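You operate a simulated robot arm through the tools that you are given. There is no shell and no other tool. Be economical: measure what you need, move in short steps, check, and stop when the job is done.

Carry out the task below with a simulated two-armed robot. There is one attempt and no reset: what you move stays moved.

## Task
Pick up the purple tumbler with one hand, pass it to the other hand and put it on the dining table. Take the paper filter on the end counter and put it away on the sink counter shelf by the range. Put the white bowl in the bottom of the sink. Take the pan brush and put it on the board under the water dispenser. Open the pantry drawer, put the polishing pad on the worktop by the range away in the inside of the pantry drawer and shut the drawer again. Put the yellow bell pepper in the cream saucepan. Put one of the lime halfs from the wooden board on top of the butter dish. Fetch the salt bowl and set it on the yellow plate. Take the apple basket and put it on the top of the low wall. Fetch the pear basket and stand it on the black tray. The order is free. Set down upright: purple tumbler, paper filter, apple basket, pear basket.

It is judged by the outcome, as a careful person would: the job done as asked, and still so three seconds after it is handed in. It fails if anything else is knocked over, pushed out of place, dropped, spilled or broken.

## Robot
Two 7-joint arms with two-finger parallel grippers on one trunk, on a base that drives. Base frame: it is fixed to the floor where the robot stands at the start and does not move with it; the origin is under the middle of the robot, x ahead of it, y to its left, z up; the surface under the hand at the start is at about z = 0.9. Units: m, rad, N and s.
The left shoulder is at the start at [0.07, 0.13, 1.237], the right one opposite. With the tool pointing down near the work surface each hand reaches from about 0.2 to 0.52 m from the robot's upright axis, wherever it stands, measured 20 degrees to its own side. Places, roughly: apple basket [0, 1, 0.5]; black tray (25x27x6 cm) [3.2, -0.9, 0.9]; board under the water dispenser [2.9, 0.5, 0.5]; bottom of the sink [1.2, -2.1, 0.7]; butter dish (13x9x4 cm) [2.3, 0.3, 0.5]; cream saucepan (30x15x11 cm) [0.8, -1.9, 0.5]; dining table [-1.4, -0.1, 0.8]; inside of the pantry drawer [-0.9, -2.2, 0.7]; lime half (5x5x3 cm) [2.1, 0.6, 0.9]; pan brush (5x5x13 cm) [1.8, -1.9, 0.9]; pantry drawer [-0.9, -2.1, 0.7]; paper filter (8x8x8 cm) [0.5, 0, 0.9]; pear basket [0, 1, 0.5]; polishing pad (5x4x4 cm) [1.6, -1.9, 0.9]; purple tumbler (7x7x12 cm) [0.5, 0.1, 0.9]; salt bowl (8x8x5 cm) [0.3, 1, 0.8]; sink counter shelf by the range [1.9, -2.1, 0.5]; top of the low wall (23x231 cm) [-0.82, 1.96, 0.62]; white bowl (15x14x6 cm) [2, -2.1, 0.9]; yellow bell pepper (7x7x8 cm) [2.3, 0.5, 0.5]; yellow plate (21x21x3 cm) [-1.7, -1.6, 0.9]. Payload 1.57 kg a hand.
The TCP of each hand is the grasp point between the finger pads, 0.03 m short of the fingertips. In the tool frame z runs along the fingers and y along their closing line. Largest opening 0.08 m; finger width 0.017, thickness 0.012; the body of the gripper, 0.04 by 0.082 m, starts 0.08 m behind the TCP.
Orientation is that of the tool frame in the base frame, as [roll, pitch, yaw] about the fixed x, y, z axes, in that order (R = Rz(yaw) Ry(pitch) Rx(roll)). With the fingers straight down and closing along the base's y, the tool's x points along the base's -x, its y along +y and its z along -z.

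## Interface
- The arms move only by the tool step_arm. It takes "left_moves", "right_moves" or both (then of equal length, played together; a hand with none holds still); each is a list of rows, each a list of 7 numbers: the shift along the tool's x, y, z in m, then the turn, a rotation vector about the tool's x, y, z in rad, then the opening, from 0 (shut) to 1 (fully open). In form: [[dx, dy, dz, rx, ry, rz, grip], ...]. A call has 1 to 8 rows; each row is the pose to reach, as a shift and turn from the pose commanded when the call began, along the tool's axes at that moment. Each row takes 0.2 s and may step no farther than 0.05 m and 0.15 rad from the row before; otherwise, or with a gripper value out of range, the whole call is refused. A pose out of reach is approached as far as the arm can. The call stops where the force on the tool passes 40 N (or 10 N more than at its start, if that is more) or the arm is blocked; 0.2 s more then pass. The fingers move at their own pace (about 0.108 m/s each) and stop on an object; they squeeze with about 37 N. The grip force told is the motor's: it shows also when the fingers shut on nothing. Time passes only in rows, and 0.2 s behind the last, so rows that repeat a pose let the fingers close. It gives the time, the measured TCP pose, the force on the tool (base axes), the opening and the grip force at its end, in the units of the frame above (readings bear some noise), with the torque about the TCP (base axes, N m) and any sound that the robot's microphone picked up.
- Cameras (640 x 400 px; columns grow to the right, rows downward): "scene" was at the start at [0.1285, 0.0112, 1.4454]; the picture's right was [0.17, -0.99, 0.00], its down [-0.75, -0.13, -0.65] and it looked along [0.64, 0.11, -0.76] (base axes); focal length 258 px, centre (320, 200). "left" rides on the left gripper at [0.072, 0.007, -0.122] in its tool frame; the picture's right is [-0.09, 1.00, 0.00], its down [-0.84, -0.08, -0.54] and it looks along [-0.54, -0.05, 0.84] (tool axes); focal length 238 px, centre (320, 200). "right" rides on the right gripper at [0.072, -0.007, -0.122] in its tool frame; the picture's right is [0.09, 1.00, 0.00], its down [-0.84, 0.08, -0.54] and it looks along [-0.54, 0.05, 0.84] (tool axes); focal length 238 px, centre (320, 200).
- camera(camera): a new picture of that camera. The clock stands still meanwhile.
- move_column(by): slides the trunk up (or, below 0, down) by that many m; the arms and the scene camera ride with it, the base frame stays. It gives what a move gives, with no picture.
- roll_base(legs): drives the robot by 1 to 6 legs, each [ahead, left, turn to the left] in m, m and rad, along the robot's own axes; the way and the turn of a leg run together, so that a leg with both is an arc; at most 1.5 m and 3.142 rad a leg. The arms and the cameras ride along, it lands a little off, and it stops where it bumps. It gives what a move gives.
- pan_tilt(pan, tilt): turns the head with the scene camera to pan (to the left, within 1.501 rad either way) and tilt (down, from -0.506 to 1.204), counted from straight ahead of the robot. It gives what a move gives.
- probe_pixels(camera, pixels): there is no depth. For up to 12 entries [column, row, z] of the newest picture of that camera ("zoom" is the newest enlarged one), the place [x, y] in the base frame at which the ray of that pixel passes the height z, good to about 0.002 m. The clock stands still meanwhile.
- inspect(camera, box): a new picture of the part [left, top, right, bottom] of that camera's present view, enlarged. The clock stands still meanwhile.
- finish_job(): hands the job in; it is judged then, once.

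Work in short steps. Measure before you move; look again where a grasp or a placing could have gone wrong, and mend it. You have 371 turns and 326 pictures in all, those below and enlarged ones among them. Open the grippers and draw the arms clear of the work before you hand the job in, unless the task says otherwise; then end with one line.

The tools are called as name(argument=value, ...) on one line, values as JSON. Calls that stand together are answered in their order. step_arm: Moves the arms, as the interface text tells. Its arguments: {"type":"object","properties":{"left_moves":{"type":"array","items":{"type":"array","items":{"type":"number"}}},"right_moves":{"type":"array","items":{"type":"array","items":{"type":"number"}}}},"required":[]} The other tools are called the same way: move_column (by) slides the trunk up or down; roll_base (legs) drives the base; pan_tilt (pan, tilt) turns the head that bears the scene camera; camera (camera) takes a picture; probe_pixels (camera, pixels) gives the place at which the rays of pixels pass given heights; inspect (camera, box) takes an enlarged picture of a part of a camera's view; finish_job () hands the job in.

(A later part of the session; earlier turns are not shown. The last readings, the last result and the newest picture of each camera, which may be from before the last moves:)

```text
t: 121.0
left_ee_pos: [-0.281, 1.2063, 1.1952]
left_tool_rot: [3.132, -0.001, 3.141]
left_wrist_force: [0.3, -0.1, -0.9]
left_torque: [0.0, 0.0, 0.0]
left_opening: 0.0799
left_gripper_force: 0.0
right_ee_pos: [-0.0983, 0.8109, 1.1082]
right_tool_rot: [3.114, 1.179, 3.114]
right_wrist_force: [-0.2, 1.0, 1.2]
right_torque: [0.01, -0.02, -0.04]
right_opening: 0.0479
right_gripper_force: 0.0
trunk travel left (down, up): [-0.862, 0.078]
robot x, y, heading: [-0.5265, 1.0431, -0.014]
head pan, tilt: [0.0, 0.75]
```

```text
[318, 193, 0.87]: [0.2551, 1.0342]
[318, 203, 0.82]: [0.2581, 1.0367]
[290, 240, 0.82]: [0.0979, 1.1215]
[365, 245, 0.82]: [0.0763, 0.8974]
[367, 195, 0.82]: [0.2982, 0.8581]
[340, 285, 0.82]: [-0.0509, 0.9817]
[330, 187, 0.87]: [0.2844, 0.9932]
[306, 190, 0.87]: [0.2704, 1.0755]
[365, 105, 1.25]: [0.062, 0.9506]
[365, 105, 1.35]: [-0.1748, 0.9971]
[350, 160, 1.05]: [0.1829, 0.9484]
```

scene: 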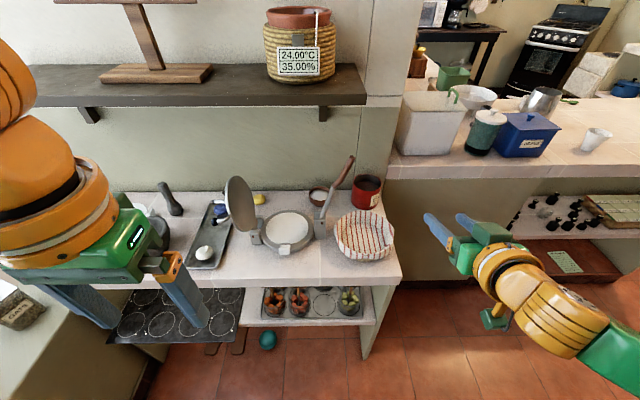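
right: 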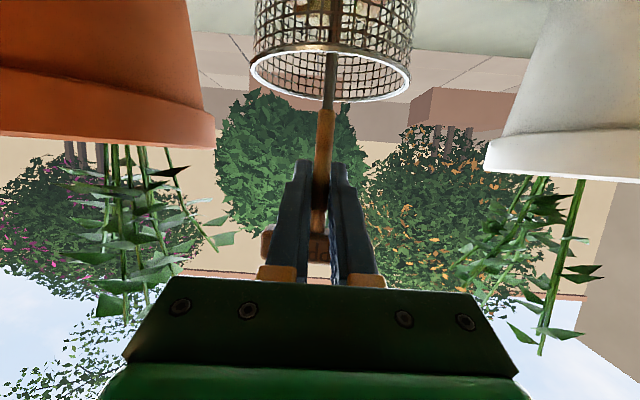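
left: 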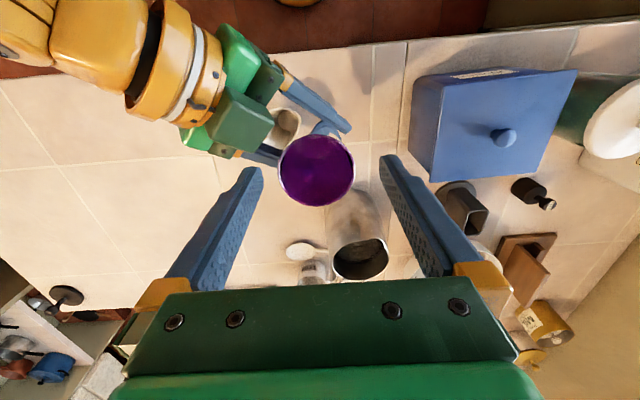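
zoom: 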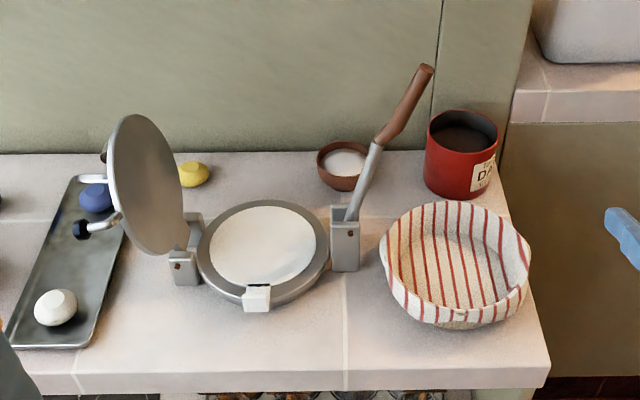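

The bowl is centred near (0.268,1.035), rim z≈0.87, in the gap between the press lid (y≈1.18) and lever (y≈0.96). I'll pinch its near rim with the left hand; first I turn that hand 90° about its axis.

step_arm(left_moves=[[0, 0, 0, 0, 0, 0.15, 1], [0, 0, 0, 0, 0, 0.3, 1], [0, 0, 0, 0, 0, 0.45, 1], [0, 0, 0, 0, 0, 0.6, 1], [0, 0, 0, 0, 0, 0.75, 1], [0, 0, 0, 0, 0, 0.9, 1], [0, 0, 0, 0, 0, 1.05, 1], [0, 0, 0, 0, 0, 1.2, 1]])

step_arm(left_moves=[[0, 0, 0, 0, 0, 0.12, 0.6], [0, 0, 0, 0, 0, 0.25, 0.6], [0, 0, 0, 0, 0, 0.37, 0.6]])

step_arm(left_moves=[[0, 0.02, 0, -0.15, 0, 0, 0.6], [0, 0.05, 0, -0.3, 0, 0, 0.6], [0, 0.08, 0, -0.45, 0, 0, 0.6], [0, 0.1, 0, -0.6, 0, 0, 0.6]])

camera(camera="scene")

camera(camera="left")

```text
t: 122.8
left_ee_pos: [-0.2809, 1.2087, 1.1947]
left_tool_rot: [3.137, -0.011, 1.939]
left_wrist_force: [-0.7, -0.3, -0.1]
left_torque: [-0.02, -0.03, -0.03]
left_opening: 0.0799
left_gripper_force: 0.1
right_ee_pos: [-0.1001, 0.8097, 1.1083]
right_tool_rot: [3.115, 1.179, 3.112]
right_wrist_force: [-0.6, 0.0, -0.1]
right_torque: [-0.01, 0.02, 0.03]
right_opening: 0.0481
right_gripper_force: 0.1
trunk travel left (down, up): [-0.862, 0.078]
robot x, y, heading: [-0.5275, 1.0431, -0.016]
head pan, tilt: [0.0, 0.75]
```

```text
t: 123.6
left_ee_pos: [-0.3062, 1.1851, 1.1833]
left_tool_rot: [-3.141, -0.012, 1.57]
left_wrist_force: [0.8, 0.1, -0.1]
left_torque: [-0.03, 0.01, 0.0]
left_opening: 0.0476
left_gripper_force: 0.0
left hand out of reach, approached as far as the arm can: row 2, 3
right_ee_pos: [-0.1005, 0.8102, 1.1079]
right_tool_rot: [3.112, 1.18, 3.114]
right_wrist_force: [0.0, -0.3, -0.2]
right_torque: [0.02, 0.01, -0.01]
right_opening: 0.0476
right_gripper_force: 0.0
trunk travel left (down, up): [-0.862, 0.078]
robot x, y, heading: [-0.5239, 1.0463, -0.017]
head pan, tilt: [0.0, 0.75]
```

```text
t: 124.6
left_ee_pos: [-0.2399, 1.1858, 1.1872]
left_tool_rot: [2.588, -0.011, 1.573]
left_wrist_force: [-0.8, -0.1, -0.6]
left_torque: [-0.01, -0.02, -0.01]
left_opening: 0.048
left_gripper_force: 0.1
left hand out of reach, approached as far as the arm can: row 2, 3, 4
right_ee_pos: [-0.1009, 0.8106, 1.109]
right_tool_rot: [3.115, 1.179, 3.113]
right_wrist_force: [-0.4, 0.6, -0.4]
right_torque: [-0.02, 0.0, -0.02]
right_opening: 0.0479
right_gripper_force: 0.1
trunk travel left (down, up): [-0.862, 0.078]
robot x, y, heading: [-0.527, 1.0438, -0.012]
head pan, tilt: [0.0, 0.75]
```

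```text
271 pictures are left
```

scene: 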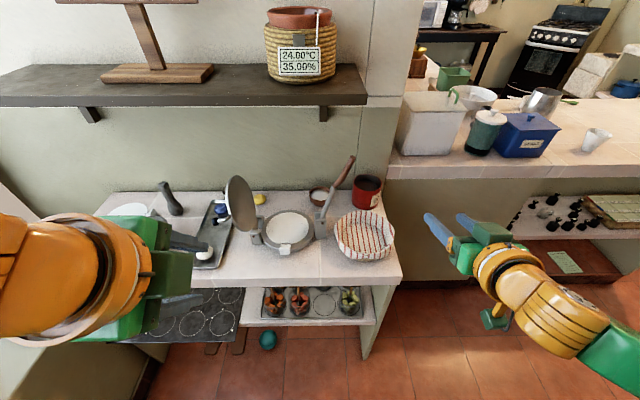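

```text
270 pictures are left
```

left: 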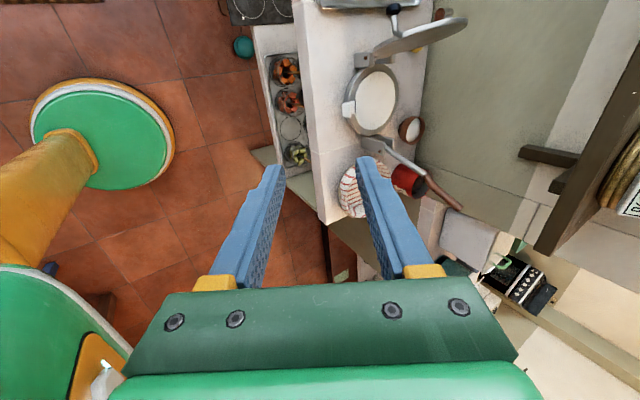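

I triangulate the lever tip, lid top and shelf edge using both views.

probe_pixels(camera="scene", pixels=[[353, 157, 1.0], [353, 157, 1.15], [235, 177, 1.0], [235, 177, 1.15], [365, 105, 1.1], [365, 105, 1.4], [255, 215, 1.0], [318, 190, 0.87]])

probe_pixels(camera="left", pixels=[[462, 208, 1.0], [462, 208, 1.15], [467, 22, 1.0], [467, 22, 1.15], [538, 250, 1.1], [538, 250, 1.4], [372, 55, 1.0], [411, 129, 0.87], [411, 129, 0.84], [408, 112, 0.82]])

```text
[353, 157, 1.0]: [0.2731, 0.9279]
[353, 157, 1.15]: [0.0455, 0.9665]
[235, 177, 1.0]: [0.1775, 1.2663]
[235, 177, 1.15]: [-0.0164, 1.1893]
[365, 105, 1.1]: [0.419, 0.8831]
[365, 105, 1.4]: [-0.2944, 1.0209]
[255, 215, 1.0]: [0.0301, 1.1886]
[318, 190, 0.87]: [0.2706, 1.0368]
```

```text
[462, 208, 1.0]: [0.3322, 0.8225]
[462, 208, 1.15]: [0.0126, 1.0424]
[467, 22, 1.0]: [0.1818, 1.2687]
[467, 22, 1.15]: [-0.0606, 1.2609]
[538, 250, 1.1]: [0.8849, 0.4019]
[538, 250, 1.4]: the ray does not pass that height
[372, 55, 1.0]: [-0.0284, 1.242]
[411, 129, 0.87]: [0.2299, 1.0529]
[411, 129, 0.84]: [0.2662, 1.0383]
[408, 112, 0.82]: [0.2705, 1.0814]
```

Lever tip is at about (0.14,0.95,1.09) and the lid at y>1.18, so the lane y≈1.03–1.08 is open. I tuck the right hand, align the base and lower the column.

step_arm(right_moves=[[0.015, 0, -0.04, 0, 0, 0, 0.6], [0.03, 0, -0.08, 0, 0, 0, 0.6], [0.05, 0, -0.12, 0, 0, 0, 0.6]])

roll_base(legs=[[0, -0.12, 0.014]])

move_column(by=-0.2)

step_arm(left_moves=[[-0.01, 0.034, 0.02, 0, 0, 0, 0.6], [-0.01, 0.068, 0.04, 0, 0, 0, 0.6]])

camera(camera="left")

camera(camera="scene")

```text
t: 125.4
left_ee_pos: [-0.2419, 1.1835, 1.1871]
left_tool_rot: [2.59, -0.012, 1.573]
left_wrist_force: [-0.8, 0.3, -0.2]
left_torque: [-0.01, -0.03, 0.0]
left_opening: 0.0481
left_gripper_force: 0.0
right_ee_pos: [-0.1687, 0.7451, 1.0643]
right_tool_rot: [3.111, 1.185, 3.116]
right_wrist_force: [-1.1, -0.1, -0.1]
right_torque: [0.01, -0.02, 0.01]
right_opening: 0.048
right_gripper_force: 0.1
right hand out of reach, approached as far as the arm can: row 1, 2, 3
trunk travel left (down, up): [-0.862, 0.078]
robot x, y, heading: [-0.5297, 1.0429, -0.017]
head pan, tilt: [0.0, 0.75]
```

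```text
t: 126.6
left_ee_pos: [-0.2416, 1.0673, 1.1866]
left_tool_rot: [2.591, -0.009, 1.587]
left_wrist_force: [-0.6, 0.2, 0.5]
left_torque: [-0.01, -0.02, -0.01]
left_opening: 0.0482
left_gripper_force: 0.2
right_ee_pos: [-0.1637, 0.6268, 1.0634]
right_tool_rot: [3.12, 1.18, 3.135]
right_wrist_force: [-0.3, -0.3, -0.3]
right_torque: [-0.01, 0.03, -0.03]
right_opening: 0.0484
right_gripper_force: 0.0
trunk travel left (down, up): [-0.862, 0.078]
robot x, y, heading: [-0.5273, 0.919, 0.0]
head pan, tilt: [0.0, 0.75]
```

```text
t: 128.8
left_ee_pos: [-0.2423, 1.0629, 0.9865]
left_tool_rot: [2.592, -0.012, 1.587]
left_wrist_force: [0.1, -0.1, 0.9]
left_torque: [0.03, -0.02, 0.0]
left_opening: 0.0479
left_gripper_force: 0.0
right_ee_pos: [-0.164, 0.6254, 0.8633]
right_tool_rot: [3.113, 1.181, 3.127]
right_wrist_force: [-0.6, -0.1, -0.5]
right_torque: [0.0, -0.01, 0.01]
right_opening: 0.0478
right_gripper_force: 0.2
trunk travel left (down, up): [-0.662, 0.277]
robot x, y, heading: [-0.5299, 0.9167, -0.002]
head pan, tilt: [0.0, 0.75]
```

```text
t: 129.4
left_ee_pos: [-0.2273, 1.0489, 0.9823]
left_tool_rot: [2.591, -0.012, 1.59]
left_wrist_force: [-0.3, 1.0, -0.1]
left_torque: [0.0, -0.03, -0.01]
left_opening: 0.0481
left_gripper_force: 0.0
left hand out of reach, approached as far as the arm can: row 1, 2
right_ee_pos: [-0.1625, 0.6247, 0.8627]
right_tool_rot: [3.112, 1.18, 3.127]
right_wrist_force: [0.5, 0.3, -0.1]
right_torque: [0.01, 0.0, -0.01]
right_opening: 0.048
right_gripper_force: 0.0
trunk travel left (down, up): [-0.662, 0.277]
robot x, y, heading: [-0.5283, 0.92, -0.003]
head pan, tilt: [0.0, 0.75]
```

```text
269 pictures are left
```

left: 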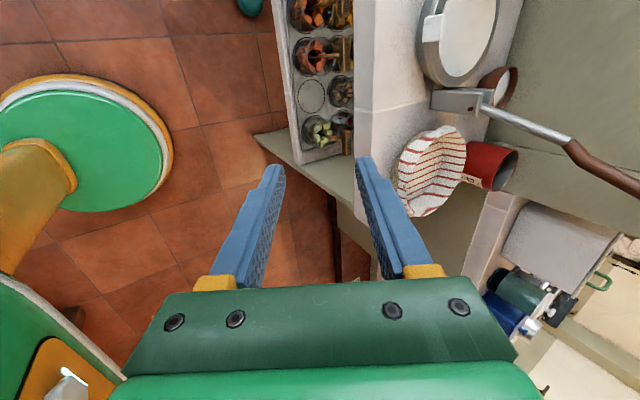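

```text
268 pictures are left
```

scene: 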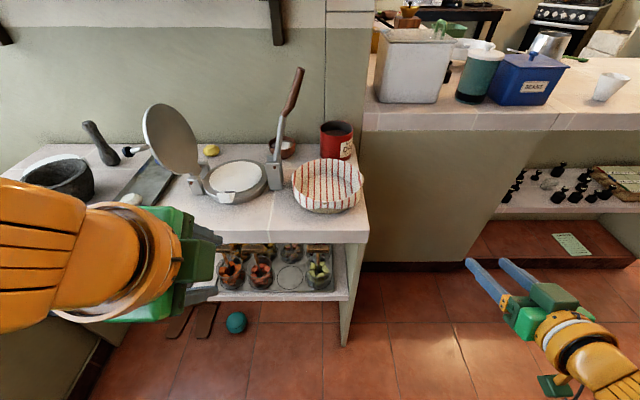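

The left wrist is at a joint limit in this pose. I untwist it and try the mirrored turn with the right hand instead.

step_arm(left_moves=[[0, 0, 0, 0.14, 0, 0, 1], [0, 0, 0, 0.28, 0, 0, 1], [0, 0, 0, 0.42, 0, 0, 1], [0, 0, 0, 0.55, 0, 0, 1], [0, 0, 0, 0.55, 0, 0, 1], [0, 0, 0, 0.55, 0, 0, 1], [0, 0, 0, 0.55, 0, 0, 1], [0, 0, 0, 0.55, 0, 0, 1]], right_moves=[[-0.019, 0, 0.046, 0, 0, 0.15, 1], [-0.038, 0, 0.0925, 0, 0, 0.3, 1], [-0.038, 0, 0.0925, 0, 0, 0.45, 1], [-0.038, 0, 0.0925, 0, 0, 0.6, 1], [-0.038, 0, 0.0925, 0, 0, 0.75, 1], [-0.038, 0, 0.0925, 0, 0, 0.9, 1], [-0.038, 0, 0.0925, 0, 0, 1.05, 1], [-0.038, 0, 0.0925, 0, 0, 1.2, 1]])

step_arm(left_moves=[[0, 0, 0, 0, 0, -0.15, 1], [0, 0, 0, 0, 0, -0.3, 1], [0, 0, 0, 0, 0, -0.45, 1], [0, 0, 0, 0, 0, -0.6, 1], [0, 0, 0, 0, 0, -0.75, 1], [0, 0, 0, 0, 0, -0.9, 1], [0, 0, 0, 0, 0, -1.05, 1], [0, 0, 0, 0, 0, -1.2, 1]], right_moves=[[0, 0, 0, 0, 0, 0.12, 1], [0, 0, 0, 0, 0, 0.25, 1], [0, 0, 0, 0, 0, 0.37, 1], [0, 0, 0, 0, 0, 0.37, 1], [0, 0, 0, 0, 0, 0.37, 1], [0, 0, 0, 0, 0, 0.37, 1], [0, 0, 0, 0, 0, 0.37, 1], [0, 0, 0, 0, 0, 0.37, 1]])

```text
refused: row 2 steps farther than a row can; nothing moved
```

```text
t: 131.2
left_ee_pos: [-0.2236, 1.0462, 0.9855]
left_tool_rot: [2.912, 0.505, 2.727]
left_wrist_force: [-0.5, 0.3, -0.2]
left_torque: [0.01, -0.01, -0.02]
left_opening: 0.0799
left_gripper_force: 0.1
right_ee_pos: [-0.1634, 0.6256, 0.8608]
right_tool_rot: [2.405, 1.032, 2.348]
right_wrist_force: [0.3, 0.2, 0.1]
right_torque: [-0.01, 0.0, 0.03]
right_opening: 0.0802
right_gripper_force: 0.1
trunk travel left (down, up): [-0.662, 0.277]
robot x, y, heading: [-0.5274, 0.9165, 0.0]
head pan, tilt: [0.0, 0.75]
```

Only the second call ran (the first had a too-long row). I finish both turns: left another −0.37, right another +1.2 with a forward shift.

step_arm(left_moves=[[0, 0, 0, 0, 0, -0.12, 1], [0, 0, 0, 0, 0, -0.25, 1], [0, 0, 0, 0, 0, -0.37, 1], [0, 0, 0, 0, 0, -0.37, 1], [0, 0, 0, 0, 0, -0.37, 1], [0, 0, 0, 0, 0, -0.37, 1], [0, 0, 0, 0, 0, -0.37, 1], [0, 0, 0, 0, 0, -0.37, 1]], right_moves=[[0, 0, 0.04, 0, 0, 0.15, 1], [0, 0, 0.08, 0, 0, 0.3, 1], [0, 0, 0.1, 0, 0, 0.45, 1], [0, 0, 0.1, 0, 0, 0.6, 1], [0, 0, 0.1, 0, 0, 0.75, 1], [0, 0, 0.1, 0, 0, 0.9, 1], [0, 0, 0.1, 0, 0, 1.05, 1], [0, 0, 0.1, 0, 0, 1.2, 1]])

step_arm(right_moves=[[0, 0, 0, 0.15, 0, 0, 0.6], [0, 0, 0, 0.3, 0, 0, 0.6], [0, 0, 0, 0.45, 0, 0, 0.6], [0, 0, 0, 0.55, 0, 0, 0.6]])

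camera(camera="scene")

```text
t: 133.0
left_ee_pos: [-0.2227, 1.0457, 0.9877]
left_tool_rot: [3.128, 0.549, -3.134]
left_wrist_force: [0.3, -0.2, 0.3]
left_torque: [-0.03, -0.01, -0.01]
left_opening: 0.08
left_gripper_force: 0.1
right_ee_pos: [-0.0713, 0.6259, 0.8246]
right_tool_rot: [1.961, -0.014, 1.582]
right_wrist_force: [-0.1, -0.2, 0.2]
right_torque: [-0.01, 0.01, -0.03]
right_opening: 0.0801
right_gripper_force: 0.1
trunk travel left (down, up): [-0.662, 0.277]
robot x, y, heading: [-0.5318, 0.9178, -0.003]
head pan, tilt: [0.0, 0.75]
```

```text
t: 134.0
left_ee_pos: [-0.2222, 1.0461, 0.9876]
left_tool_rot: [3.128, 0.549, -3.133]
left_wrist_force: [0.0, 0.3, 0.3]
left_torque: [0.02, 0.03, 0.01]
left_opening: 0.0799
left_gripper_force: 0.0
right_ee_pos: [-0.0722, 0.6254, 0.8243]
right_tool_rot: [2.514, -0.012, 1.583]
right_wrist_force: [-0.6, -0.7, 0.2]
right_torque: [-0.01, 0.0, 0.04]
right_opening: 0.0479
right_gripper_force: 0.0
trunk travel left (down, up): [-0.662, 0.277]
robot x, y, heading: [-0.53, 0.9192, -0.003]
head pan, tilt: [0.0, 0.75]
```

```text
267 pictures are left
```

scene: 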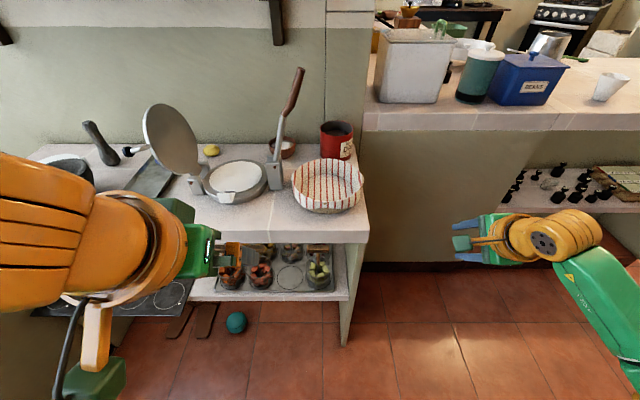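

The right hand holds the wanted pose (tilt 0.63, closing fore-aft). I re-measure the bowl from here with a zoom.

inspect(camera="scene", box=[200, 60, 380, 220])

```text
2.50 times, centred on (290, 140) of scene
```

zoom: 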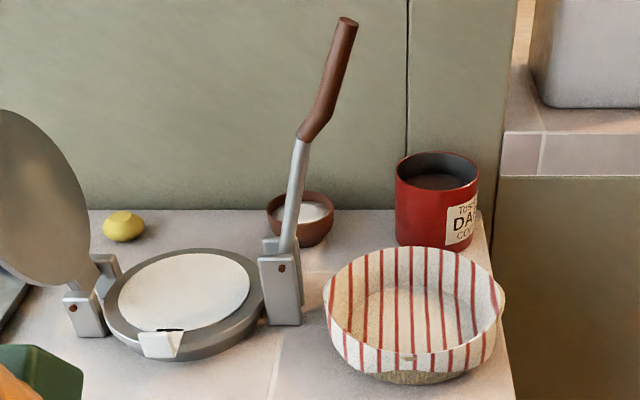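

probe_pixels(camera="zoom", pixels=[[300, 208, 0.87], [300, 208, 0.86], [266, 207, 0.87], [334, 207, 0.87], [300, 225, 0.87], [300, 190, 0.87], [308, 247, 0.82], [347, 22, 1.0], [347, 22, 1.15], [280, 240, 0.87], [285, 320, 0.82], [250, 280, 0.85]])

```text
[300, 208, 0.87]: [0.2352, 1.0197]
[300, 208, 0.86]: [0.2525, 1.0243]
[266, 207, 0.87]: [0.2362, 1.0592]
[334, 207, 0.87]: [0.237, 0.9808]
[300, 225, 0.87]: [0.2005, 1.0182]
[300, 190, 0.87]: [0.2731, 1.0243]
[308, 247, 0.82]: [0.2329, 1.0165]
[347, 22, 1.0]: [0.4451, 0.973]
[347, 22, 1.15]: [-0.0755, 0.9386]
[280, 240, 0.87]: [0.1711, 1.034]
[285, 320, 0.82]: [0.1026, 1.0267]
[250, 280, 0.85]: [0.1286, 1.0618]
```

The lever leans from its base near (0.11,1.02) to (0.133,0.952,1.09), so I approach from the left-front: pinch point (0.217,1.045) with a yaw of −0.5. I raise the column, shift the base left and turn the hand.

move_column(by=0.17)

roll_base(legs=[[0, 0.35, 0]])

step_arm(right_moves=[[0, 0, 0, 0, -0.074, 0.101, 0.6], [0, 0, 0, 0, -0.147, 0.202, 0.6], [0, 0, 0, 0, -0.221, 0.303, 0.6], [0, 0, 0, 0, -0.295, 0.404, 0.6]])

camera(camera="right")

camera(camera="scene")

```text
t: 135.9
left_ee_pos: [-0.222, 1.0466, 1.1572]
left_tool_rot: [3.125, 0.55, -3.133]
left_wrist_force: [0.9, -0.2, -0.1]
left_torque: [0.01, 0.04, -0.02]
left_opening: 0.0801
left_gripper_force: 0.0
right_ee_pos: [-0.0709, 0.6261, 0.9952]
right_tool_rot: [2.513, -0.01, 1.585]
right_wrist_force: [0.1, 0.0, -0.2]
right_torque: [0.0, 0.0, 0.01]
right_opening: 0.048
right_gripper_force: 0.1
trunk travel left (down, up): [-0.832, 0.107]
robot x, y, heading: [-0.5277, 0.9166, -0.004]
head pan, tilt: [0.0, 0.75]
```

```text
t: 138.2
left_ee_pos: [-0.2179, 1.3938, 1.1587]
left_tool_rot: [3.124, 0.55, 3.139]
left_wrist_force: [0.0, -0.9, 0.1]
left_torque: [0.0, 0.02, -0.01]
left_opening: 0.0802
left_gripper_force: 0.1
right_ee_pos: [-0.072, 0.9721, 0.9946]
right_tool_rot: [2.51, -0.012, 1.575]
right_wrist_force: [0.2, 0.0, -0.2]
right_torque: [0.04, 0.01, -0.01]
right_opening: 0.048
right_gripper_force: 0.0
trunk travel left (down, up): [-0.832, 0.107]
robot x, y, heading: [-0.5277, 1.271, -0.01]
head pan, tilt: [0.0, 0.75]
```

```text
t: 139.2
left_ee_pos: [-0.2176, 1.3956, 1.1579]
left_tool_rot: [3.127, 0.549, 3.14]
left_wrist_force: [0.0, -0.3, -0.3]
left_torque: [-0.04, 0.0, 0.02]
left_opening: 0.0798
left_gripper_force: 0.0
right_ee_pos: [-0.0722, 0.9736, 0.9946]
right_tool_rot: [2.518, -0.008, 1.073]
right_wrist_force: [-0.3, -0.1, -0.3]
right_torque: [-0.02, -0.01, 0.05]
right_opening: 0.0482
right_gripper_force: 0.0
trunk travel left (down, up): [-0.832, 0.107]
robot x, y, heading: [-0.5241, 1.2689, -0.01]
head pan, tilt: [0.0, 0.75]
```

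```text
265 pictures are left
```

right: 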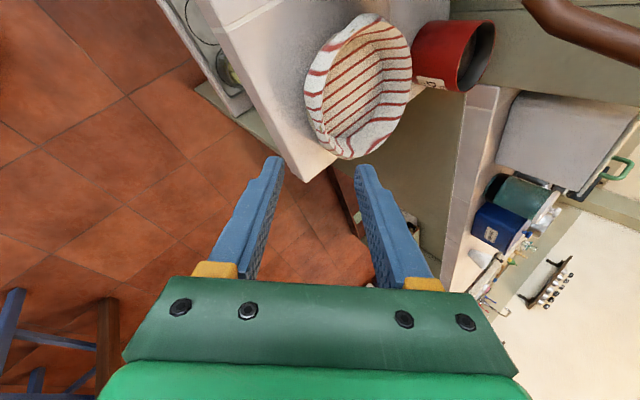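

```text
264 pictures are left
```

scene: 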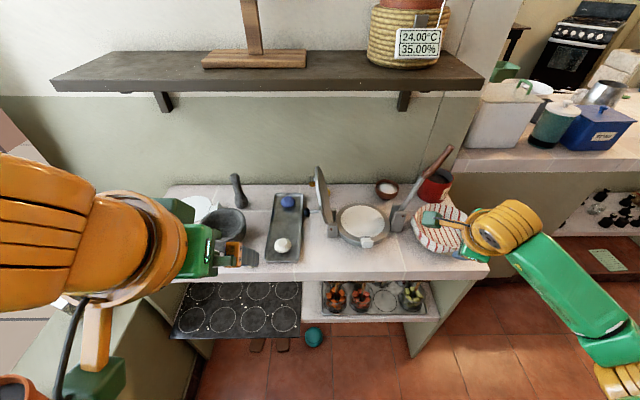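

Now the bowl at (387,188) is unobstructed. I zoom and measure it again, along with the lid and lever.

inspect(camera="scene", box=[290, 130, 470, 260])

```text
3.08 times, centred on (380, 195) of scene
```

zoom: 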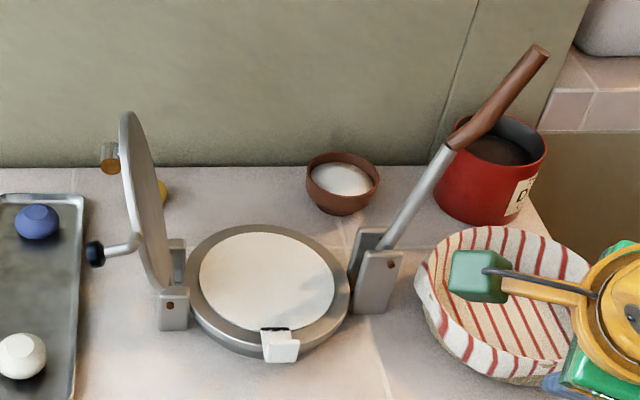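

probe_pixels(camera="zoom", pixels=[[342, 174, 0.87], [342, 174, 0.86], [306, 172, 0.87], [379, 177, 0.87], [342, 196, 0.87], [342, 215, 0.82], [545, 50, 1.09], [370, 250, 0.9], [170, 290, 0.9], [133, 115, 1.05], [268, 280, 0.86]])

```text
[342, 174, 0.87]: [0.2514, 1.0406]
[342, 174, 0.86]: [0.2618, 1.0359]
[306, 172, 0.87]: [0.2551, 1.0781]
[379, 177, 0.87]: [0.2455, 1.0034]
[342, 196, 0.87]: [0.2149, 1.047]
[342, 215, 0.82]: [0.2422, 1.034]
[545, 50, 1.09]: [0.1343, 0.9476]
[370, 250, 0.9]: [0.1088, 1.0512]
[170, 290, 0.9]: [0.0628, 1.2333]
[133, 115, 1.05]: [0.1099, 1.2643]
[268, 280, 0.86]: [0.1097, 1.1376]
```

Triangulating both views gives the rim centre (0.2745, 1.030, 0.8475), diameter 0.075. I move the hand left 0.106 into the lane, drive ahead 0.12, and lower the column a bit.

step_arm(right_moves=[[0.031, -0.014, -0.01, 0, 0, 0, 0.6], [0.062, -0.027, -0.02, 0, 0, 0, 0.6], [0.093, -0.041, -0.03, 0, 0, 0, 0.6]])

roll_base(legs=[[0.12, 0, 0.008]])

camera(camera="right")

camera(camera="scene")

```text
t: 140.0
left_ee_pos: [-0.2192, 1.3969, 1.1578]
left_tool_rot: [3.129, 0.549, 3.141]
left_wrist_force: [-0.2, -0.3, 0.8]
left_torque: [-0.02, 0.0, -0.03]
left_opening: 0.0798
left_gripper_force: 0.1
right_ee_pos: [-0.0717, 1.0798, 0.9974]
right_tool_rot: [2.517, -0.008, 1.074]
right_wrist_force: [-0.3, 0.9, 0.4]
right_torque: [0.0, -0.01, -0.02]
right_opening: 0.0479
right_gripper_force: 0.1
trunk travel left (down, up): [-0.832, 0.107]
robot x, y, heading: [-0.5237, 1.2682, -0.013]
head pan, tilt: [0.0, 0.75]
```

```text
t: 141.2
left_ee_pos: [-0.1057, 1.3963, 1.1592]
left_tool_rot: [3.128, 0.554, -3.139]
left_wrist_force: [0.5, -0.6, 0.0]
left_torque: [0.02, 0.02, 0.0]
left_opening: 0.08
left_gripper_force: 0.0
right_ee_pos: [0.0441, 1.0789, 0.9991]
right_tool_rot: [2.514, -0.01, 1.079]
right_wrist_force: [-1.7, 0.7, -0.9]
right_torque: [0.01, 0.01, -0.02]
right_opening: 0.0483
right_gripper_force: 0.0
trunk travel left (down, up): [-0.832, 0.107]
robot x, y, heading: [-0.4073, 1.2681, -0.003]
head pan, tilt: [0.0, 0.75]
```

```text
262 pictures are left
```

right: 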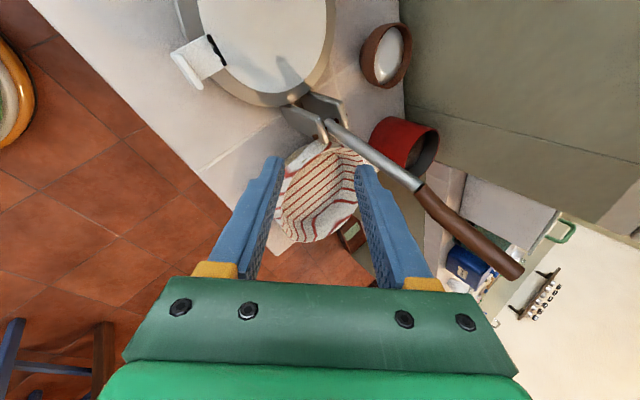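

```text
261 pictures are left
```

scene: 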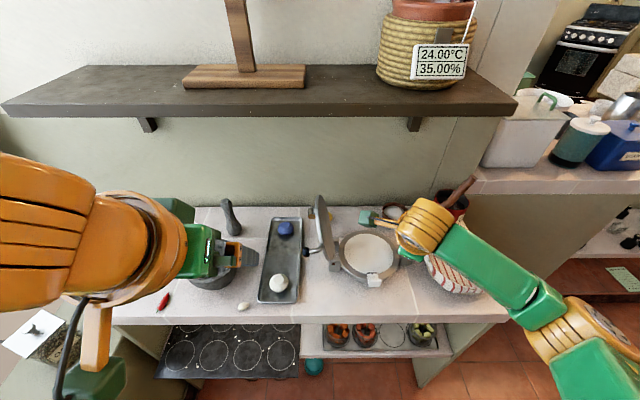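

I check how the right forearm runs relative to the lever before reaching farther in.

probe_pixels(camera="scene", pixels=[[425, 222, 1.13], [500, 265, 1.1], [500, 265, 1.15], [560, 320, 1.1], [560, 320, 1.15], [470, 180, 1.09], [321, 198, 1.05], [440, 190, 1.0]])

inspect(camera="scene", box=[280, 150, 560, 350])

```text
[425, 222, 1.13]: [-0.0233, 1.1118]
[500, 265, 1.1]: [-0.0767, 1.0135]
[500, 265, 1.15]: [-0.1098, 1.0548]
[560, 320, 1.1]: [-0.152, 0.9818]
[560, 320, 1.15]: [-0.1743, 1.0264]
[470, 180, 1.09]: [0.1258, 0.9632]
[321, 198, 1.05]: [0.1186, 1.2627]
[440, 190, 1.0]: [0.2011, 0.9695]
```

```text
2.00 times, centred on (420, 250) of scene
```

zoom: 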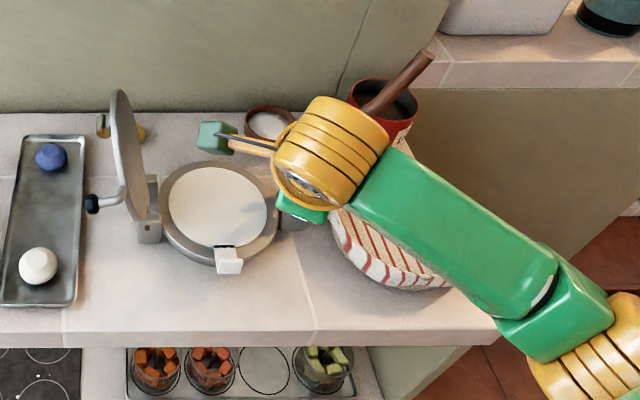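

With straight forward motion the forearm would clear the lever by about 3 cm; shifting the base left 0.09 while keeping the hand in place makes it safer.

roll_base(legs=[[0, 0.09, 0]])

step_arm(right_moves=[[-0.03, 0.013, 0.01, 0, 0, 0, 0.6], [-0.053, 0.023, 0.017, 0, 0, 0, 0.6], [-0.079, 0.035, 0.025, 0, 0, 0, 0.6]])

```text
t: 142.3
left_ee_pos: [-0.1019, 1.4806, 1.1591]
left_tool_rot: [3.122, 0.549, 3.142]
left_wrist_force: [-0.1, 0.3, -0.4]
left_torque: [0.03, 0.0, 0.08]
left_opening: 0.0796
left_gripper_force: 0.1
right_ee_pos: [0.0464, 1.1636, 0.9959]
right_tool_rot: [2.519, -0.013, 1.078]
right_wrist_force: [-0.7, 0.0, 0.1]
right_torque: [0.02, 0.02, -0.01]
right_opening: 0.048
right_gripper_force: 0.0
trunk travel left (down, up): [-0.832, 0.107]
robot x, y, heading: [-0.4108, 1.36, -0.004]
head pan, tilt: [0.0, 0.75]
```

```text
t: 143.1
left_ee_pos: [-0.1028, 1.4858, 1.158]
left_tool_rot: [3.128, 0.55, -3.139]
left_wrist_force: [0.0, 0.1, 0.2]
left_torque: [-0.03, -0.03, 0.03]
left_opening: 0.0801
left_gripper_force: 0.0
right_ee_pos: [0.0484, 1.0768, 1.0001]
right_tool_rot: [2.516, -0.01, 1.08]
right_wrist_force: [-0.7, 0.1, -0.4]
right_torque: [-0.04, 0.01, -0.01]
right_opening: 0.048
right_gripper_force: 0.1
trunk travel left (down, up): [-0.832, 0.107]
robot x, y, heading: [-0.4119, 1.3594, -0.003]
head pan, tilt: [0.0, 0.75]
```

I lower the column 6 cm and reach forward to the pre-grasp point above-left of the bowl.

move_column(by=-0.06)

step_arm(right_moves=[[0.022, 0.0315, 0.023, 0, 0, 0, 0.6], [0.045, 0.063, 0.046, 0, 0, 0, 0.6], [0.067, 0.0945, 0.069, 0, 0, 0, 0.6]])

camera(camera="right")

camera(camera="scene")

```text
t: 144.1
left_ee_pos: [-0.1026, 1.4856, 1.0982]
left_tool_rot: [3.128, 0.55, -3.14]
left_wrist_force: [0.2, 1.3, 0.3]
left_torque: [0.0, 0.03, 0.0]
left_opening: 0.0798
left_gripper_force: 0.2
right_ee_pos: [0.0488, 1.0788, 0.9387]
right_tool_rot: [2.517, -0.008, 1.078]
right_wrist_force: [-0.4, 0.3, 0.0]
right_torque: [0.01, 0.02, -0.01]
right_opening: 0.0478
right_gripper_force: 0.0
trunk travel left (down, up): [-0.773, 0.167]
robot x, y, heading: [-0.4065, 1.3576, -0.006]
head pan, tilt: [0.0, 0.75]
```

```text
t: 144.9
left_ee_pos: [-0.1013, 1.4871, 1.0961]
left_tool_rot: [3.131, 0.55, -3.138]
left_wrist_force: [0.1, -0.2, 0.2]
left_torque: [0.0, 0.02, -0.01]
left_opening: 0.08
left_gripper_force: 0.1
right_ee_pos: [0.1878, 1.0843, 0.9374]
right_tool_rot: [2.511, -0.007, 1.087]
right_wrist_force: [-0.5, 0.6, 0.1]
right_torque: [0.0, 0.02, 0.05]
right_opening: 0.0477
right_gripper_force: 0.0
trunk travel left (down, up): [-0.773, 0.167]
robot x, y, heading: [-0.4075, 1.3585, -0.011]
head pan, tilt: [0.0, 0.75]
```

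```text
259 pictures are left
```

right: 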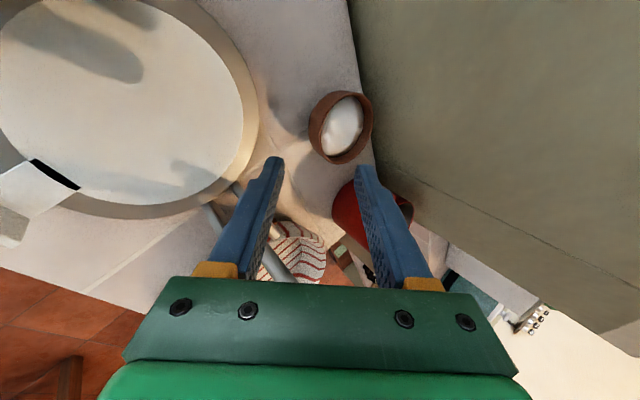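

```text
258 pictures are left
```

scene: 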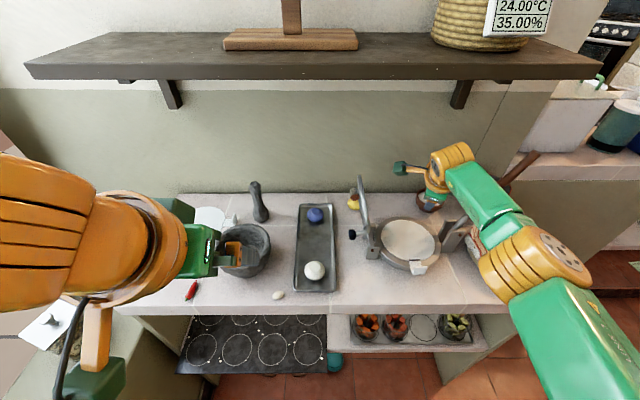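

The bowl appears at (341,128) in the right view. I probe rim points to refine.

probe_pixels(camera="right", pixels=[[342, 126, 0.8475], [309, 128, 0.8475], [372, 115, 0.8475], [345, 92, 0.8475], [342, 160, 0.8475], [330, 128, 0.84]])

inspect(camera="right", box=[240, 60, 440, 220])

```text
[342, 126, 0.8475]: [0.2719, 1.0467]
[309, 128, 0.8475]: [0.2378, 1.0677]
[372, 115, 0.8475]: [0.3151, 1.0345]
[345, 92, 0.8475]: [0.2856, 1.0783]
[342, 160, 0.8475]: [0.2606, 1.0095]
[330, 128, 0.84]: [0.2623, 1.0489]
```

```text
2.50 times, centred on (340, 140) of right
```

zoom: 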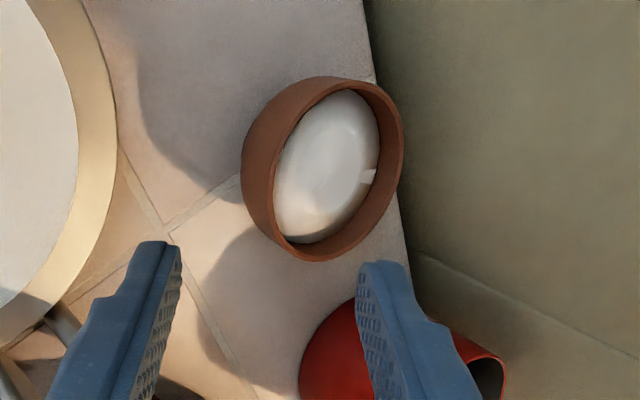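

The near rim wall (zoom col ~278) lies midway between the fingertips. I advance 0.096 along the tool, then look.

step_arm(right_moves=[[-0.001, -0.001, 0.04, 0, 0, 0, 0.6], [-0.002, -0.002, 0.075, 0, 0, 0, 0.6], [-0.002, -0.002, 0.095, 0, 0, 0, 0.6]])

camera(camera="right")

```text
t: 145.7
left_ee_pos: [-0.1022, 1.4848, 1.0976]
left_tool_rot: [3.129, 0.549, -3.14]
left_wrist_force: [0.2, -0.5, 0.3]
left_torque: [-0.05, -0.04, 0.0]
left_opening: 0.0799
left_gripper_force: 0.0
right_ee_pos: [0.1798, 1.067, 0.8851]
right_tool_rot: [2.515, -0.009, 1.079]
right_wrist_force: [-0.8, 1.3, -0.7]
right_torque: [0.02, -0.01, 0.03]
right_opening: 0.0479
right_gripper_force: 0.0
right hand out of reach, approached as far as the arm can: row 1, 2, 3
trunk travel left (down, up): [-0.773, 0.167]
robot x, y, heading: [-0.4097, 1.3577, -0.006]
head pan, tilt: [0.0, 0.75]
```

```text
256 pictures are left
```

right: 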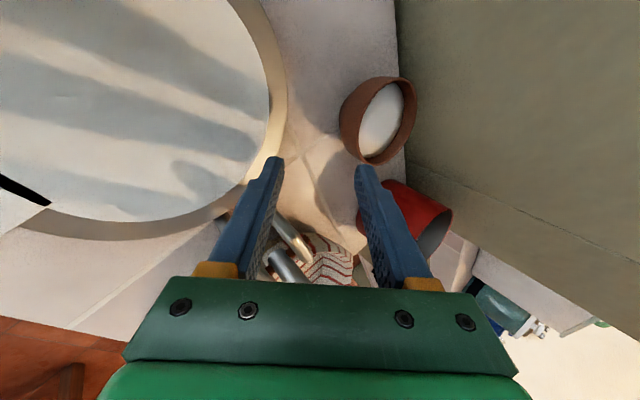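

Reach limit: the hand stopped at (0.180,1.067,0.885). I drive the base ahead 5.5 cm to bring it over the rim; fingers remain straddling above it.

roll_base(legs=[[0.055, -0.008, 0]])

camera(camera="right")

camera(camera="scene")

```text
t: 146.7
left_ee_pos: [-0.0526, 1.4774, 1.0989]
left_tool_rot: [3.128, 0.555, -3.141]
left_wrist_force: [-0.2, 0.3, 0.0]
left_torque: [-0.02, -0.04, 0.03]
left_opening: 0.0801
left_gripper_force: 0.0
right_ee_pos: [0.2282, 1.0594, 0.889]
right_tool_rot: [2.511, -0.01, 1.075]
right_wrist_force: [0.3, 0.6, 0.6]
right_torque: [-0.01, 0.01, -0.04]
right_opening: 0.0479
right_gripper_force: 0.1
trunk travel left (down, up): [-0.773, 0.167]
robot x, y, heading: [-0.35, 1.3495, -0.002]
head pan, tilt: [0.0, 0.75]
```

```text
255 pictures are left
```

right: 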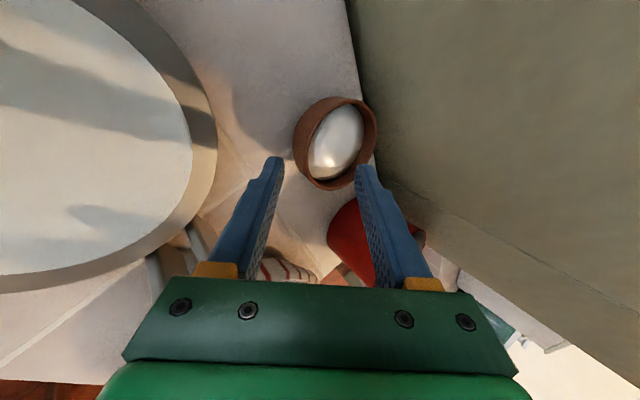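

```text
254 pictures are left
```

scene: 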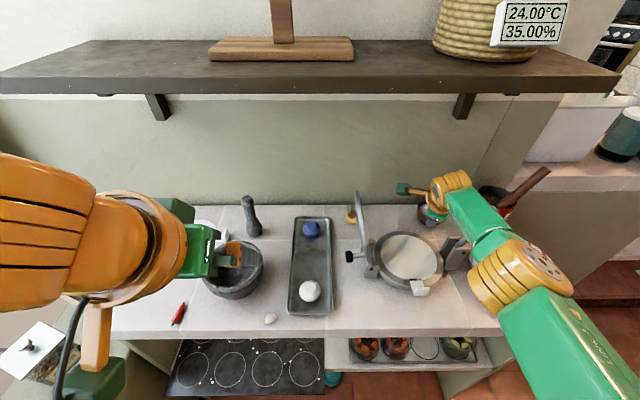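

The rim wall now lies between the fingertips. I lower the column 3 cm to bring the fingertips past the rim.

move_column(by=-0.03)

inspect(camera="right", box=[220, 60, 420, 220])

```text
t: 147.4
left_ee_pos: [-0.048, 1.4768, 1.0668]
left_tool_rot: [3.127, 0.551, -3.139]
left_wrist_force: [0.3, -0.2, -0.2]
left_torque: [0.04, 0.04, 0.0]
left_opening: 0.08
left_gripper_force: 0.1
right_ee_pos: [0.2348, 1.0581, 0.8545]
right_tool_rot: [2.516, -0.009, 1.077]
right_wrist_force: [0.5, 0.0, 0.7]
right_torque: [0.01, 0.04, 0.01]
right_opening: 0.048
right_gripper_force: 0.2
trunk travel left (down, up): [-0.742, 0.197]
robot x, y, heading: [-0.3548, 1.348, -0.009]
head pan, tilt: [0.0, 0.75]
```

```text
2.50 times, centred on (320, 140) of right
```

zoom: 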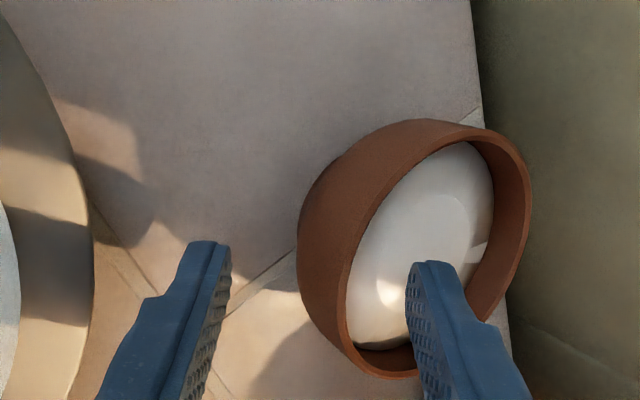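

The inner finger is inside the bowl and the outer outside the near wall. I close.

step_arm(right_moves=[[0, 0, 0, 0, 0, 0, 0.3], [0, 0, 0, 0, 0, 0, 0], [0, 0, 0, 0, 0, 0, 0]])

camera(camera="right")

```text
t: 148.2
left_ee_pos: [-0.0481, 1.4754, 1.0671]
left_tool_rot: [3.127, 0.549, -3.141]
left_wrist_force: [0.2, 1.0, -0.1]
left_torque: [0.04, 0.0, -0.01]
left_opening: 0.08
left_gripper_force: 0.0
right_ee_pos: [0.2339, 1.0573, 0.8546]
right_tool_rot: [2.518, -0.008, 1.078]
right_wrist_force: [0.2, 0.4, -1.7]
right_torque: [0.09, 0.08, 0.04]
right_opening: 0.0024
right_gripper_force: 23.9
trunk travel left (down, up): [-0.742, 0.197]
robot x, y, heading: [-0.3586, 1.3548, -0.004]
head pan, tilt: [0.0, 0.75]
```

```text
252 pictures are left
```

right: 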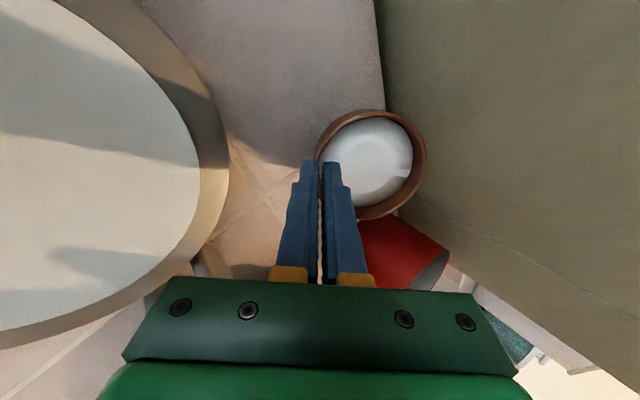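

The grip has closed on a thin wall (2.4 mm). I lift a few centimetres with the column and check the bowl's tilt.

move_column(by=0.07)

inspect(camera="scene", box=[340, 150, 540, 310])

camera(camera="right")

```text
t: 149.3
left_ee_pos: [-0.0476, 1.4761, 1.1373]
left_tool_rot: [3.128, 0.549, -3.141]
left_wrist_force: [-0.8, 0.0, -1.0]
left_torque: [0.0, 0.0, -0.02]
left_opening: 0.0801
left_gripper_force: 0.0
right_ee_pos: [0.2333, 1.057, 0.9255]
right_tool_rot: [2.517, -0.008, 1.076]
right_wrist_force: [0.4, 0.3, -1.8]
right_torque: [0.05, 0.11, 0.02]
right_opening: 0.0023
right_gripper_force: 23.5
trunk travel left (down, up): [-0.813, 0.127]
robot x, y, heading: [-0.3513, 1.3476, -0.006]
head pan, tilt: [0.0, 0.75]
```

```text
2.50 times, centred on (440, 230) of scene
```

zoom: 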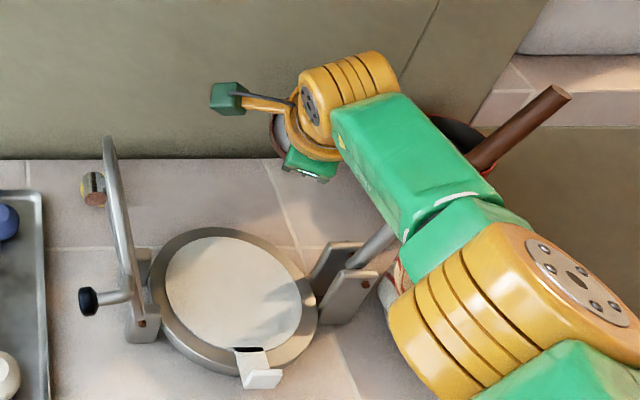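

```text
250 pictures are left
```

right: 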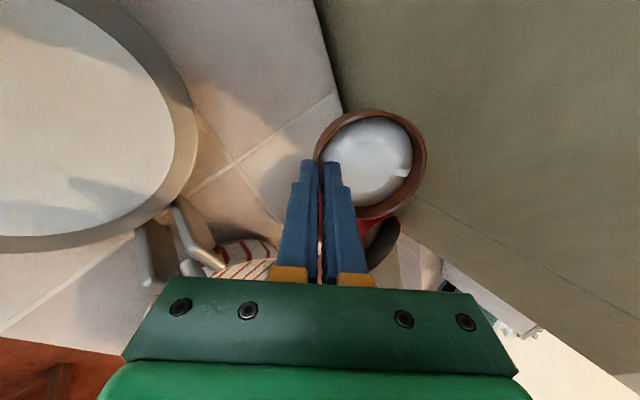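

The bowl is firmly held (≈1.8 N). Before raising more, I check the hanging shelf's position with a scene view.

camera(camera="scene")

probe_pixels(camera="scene", pixels=[[620, 90, 1.2], [620, 90, 1.25], [620, 90, 1.3], [620, 90, 1.35]])

```text
249 pictures are left
```

scene: 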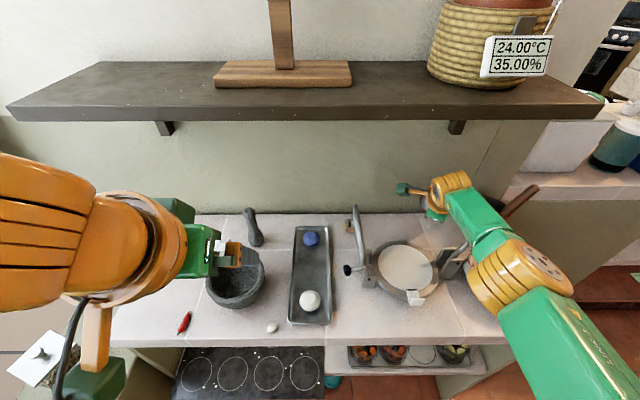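

```text
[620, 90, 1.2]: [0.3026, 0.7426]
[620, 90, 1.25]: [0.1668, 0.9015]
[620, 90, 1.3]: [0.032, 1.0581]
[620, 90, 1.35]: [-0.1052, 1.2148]
```

probe_pixels(camera="scene", pixels=[[604, 117, 1.15], [604, 117, 1.2], [604, 117, 1.25], [604, 117, 1.3]])

```text
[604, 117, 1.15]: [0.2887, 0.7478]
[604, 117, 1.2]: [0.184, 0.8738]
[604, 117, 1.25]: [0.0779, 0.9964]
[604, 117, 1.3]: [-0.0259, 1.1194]
```

The shelf's lower front edge is at (0.12, z 1.227). I rise only 3 cm, move left 5.5 cm between lever and lid, then back straight out.

move_column(by=0.03)

roll_base(legs=[[0, 0.055, 0]])

camera(camera="scene")

camera(camera="right")

```text
t: 150.1
left_ee_pos: [-0.0478, 1.4758, 1.1677]
left_tool_rot: [3.13, 0.55, -3.14]
left_wrist_force: [0.0, -0.1, -0.2]
left_torque: [0.0, 0.01, -0.02]
left_opening: 0.0799
left_gripper_force: 0.1
right_ee_pos: [0.2341, 1.0563, 0.9555]
right_tool_rot: [2.517, -0.008, 1.077]
right_wrist_force: [0.8, 0.5, -2.4]
right_torque: [0.04, 0.11, 0.0]
right_opening: 0.002
right_gripper_force: 24.4
trunk travel left (down, up): [-0.843, 0.097]
robot x, y, heading: [-0.356, 1.3481, -0.01]
head pan, tilt: [0.0, 0.75]
```

```text
t: 151.0
left_ee_pos: [-0.0466, 1.5242, 1.1686]
left_tool_rot: [3.118, 0.549, 3.139]
left_wrist_force: [-0.3, -0.7, 0.5]
left_torque: [0.03, 0.02, 0.02]
left_opening: 0.0801
left_gripper_force: 0.1
right_ee_pos: [0.2344, 1.1063, 0.9521]
right_tool_rot: [2.521, -0.015, 1.076]
right_wrist_force: [-0.1, 0.0, -1.3]
right_torque: [0.09, 0.11, 0.04]
right_opening: 0.0021
right_gripper_force: 23.9
trunk travel left (down, up): [-0.843, 0.097]
robot x, y, heading: [-0.3583, 1.4087, -0.007]
head pan, tilt: [0.0, 0.75]
```

```text
248 pictures are left
```

scene: 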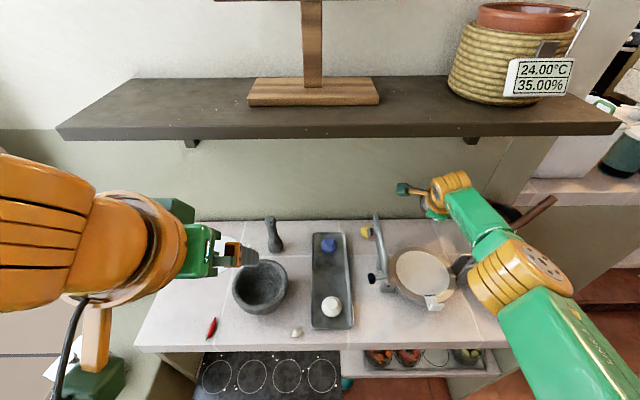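

```text
247 pictures are left
```

right: 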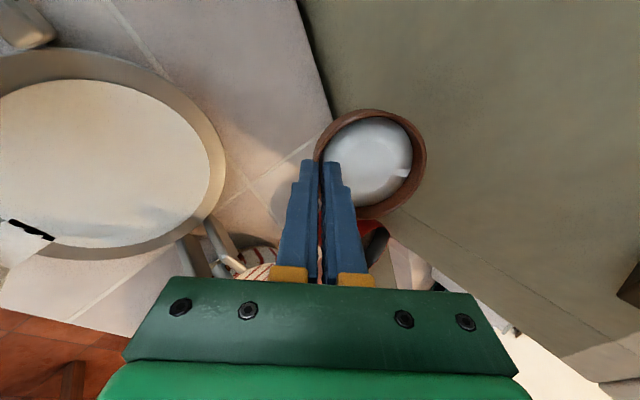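

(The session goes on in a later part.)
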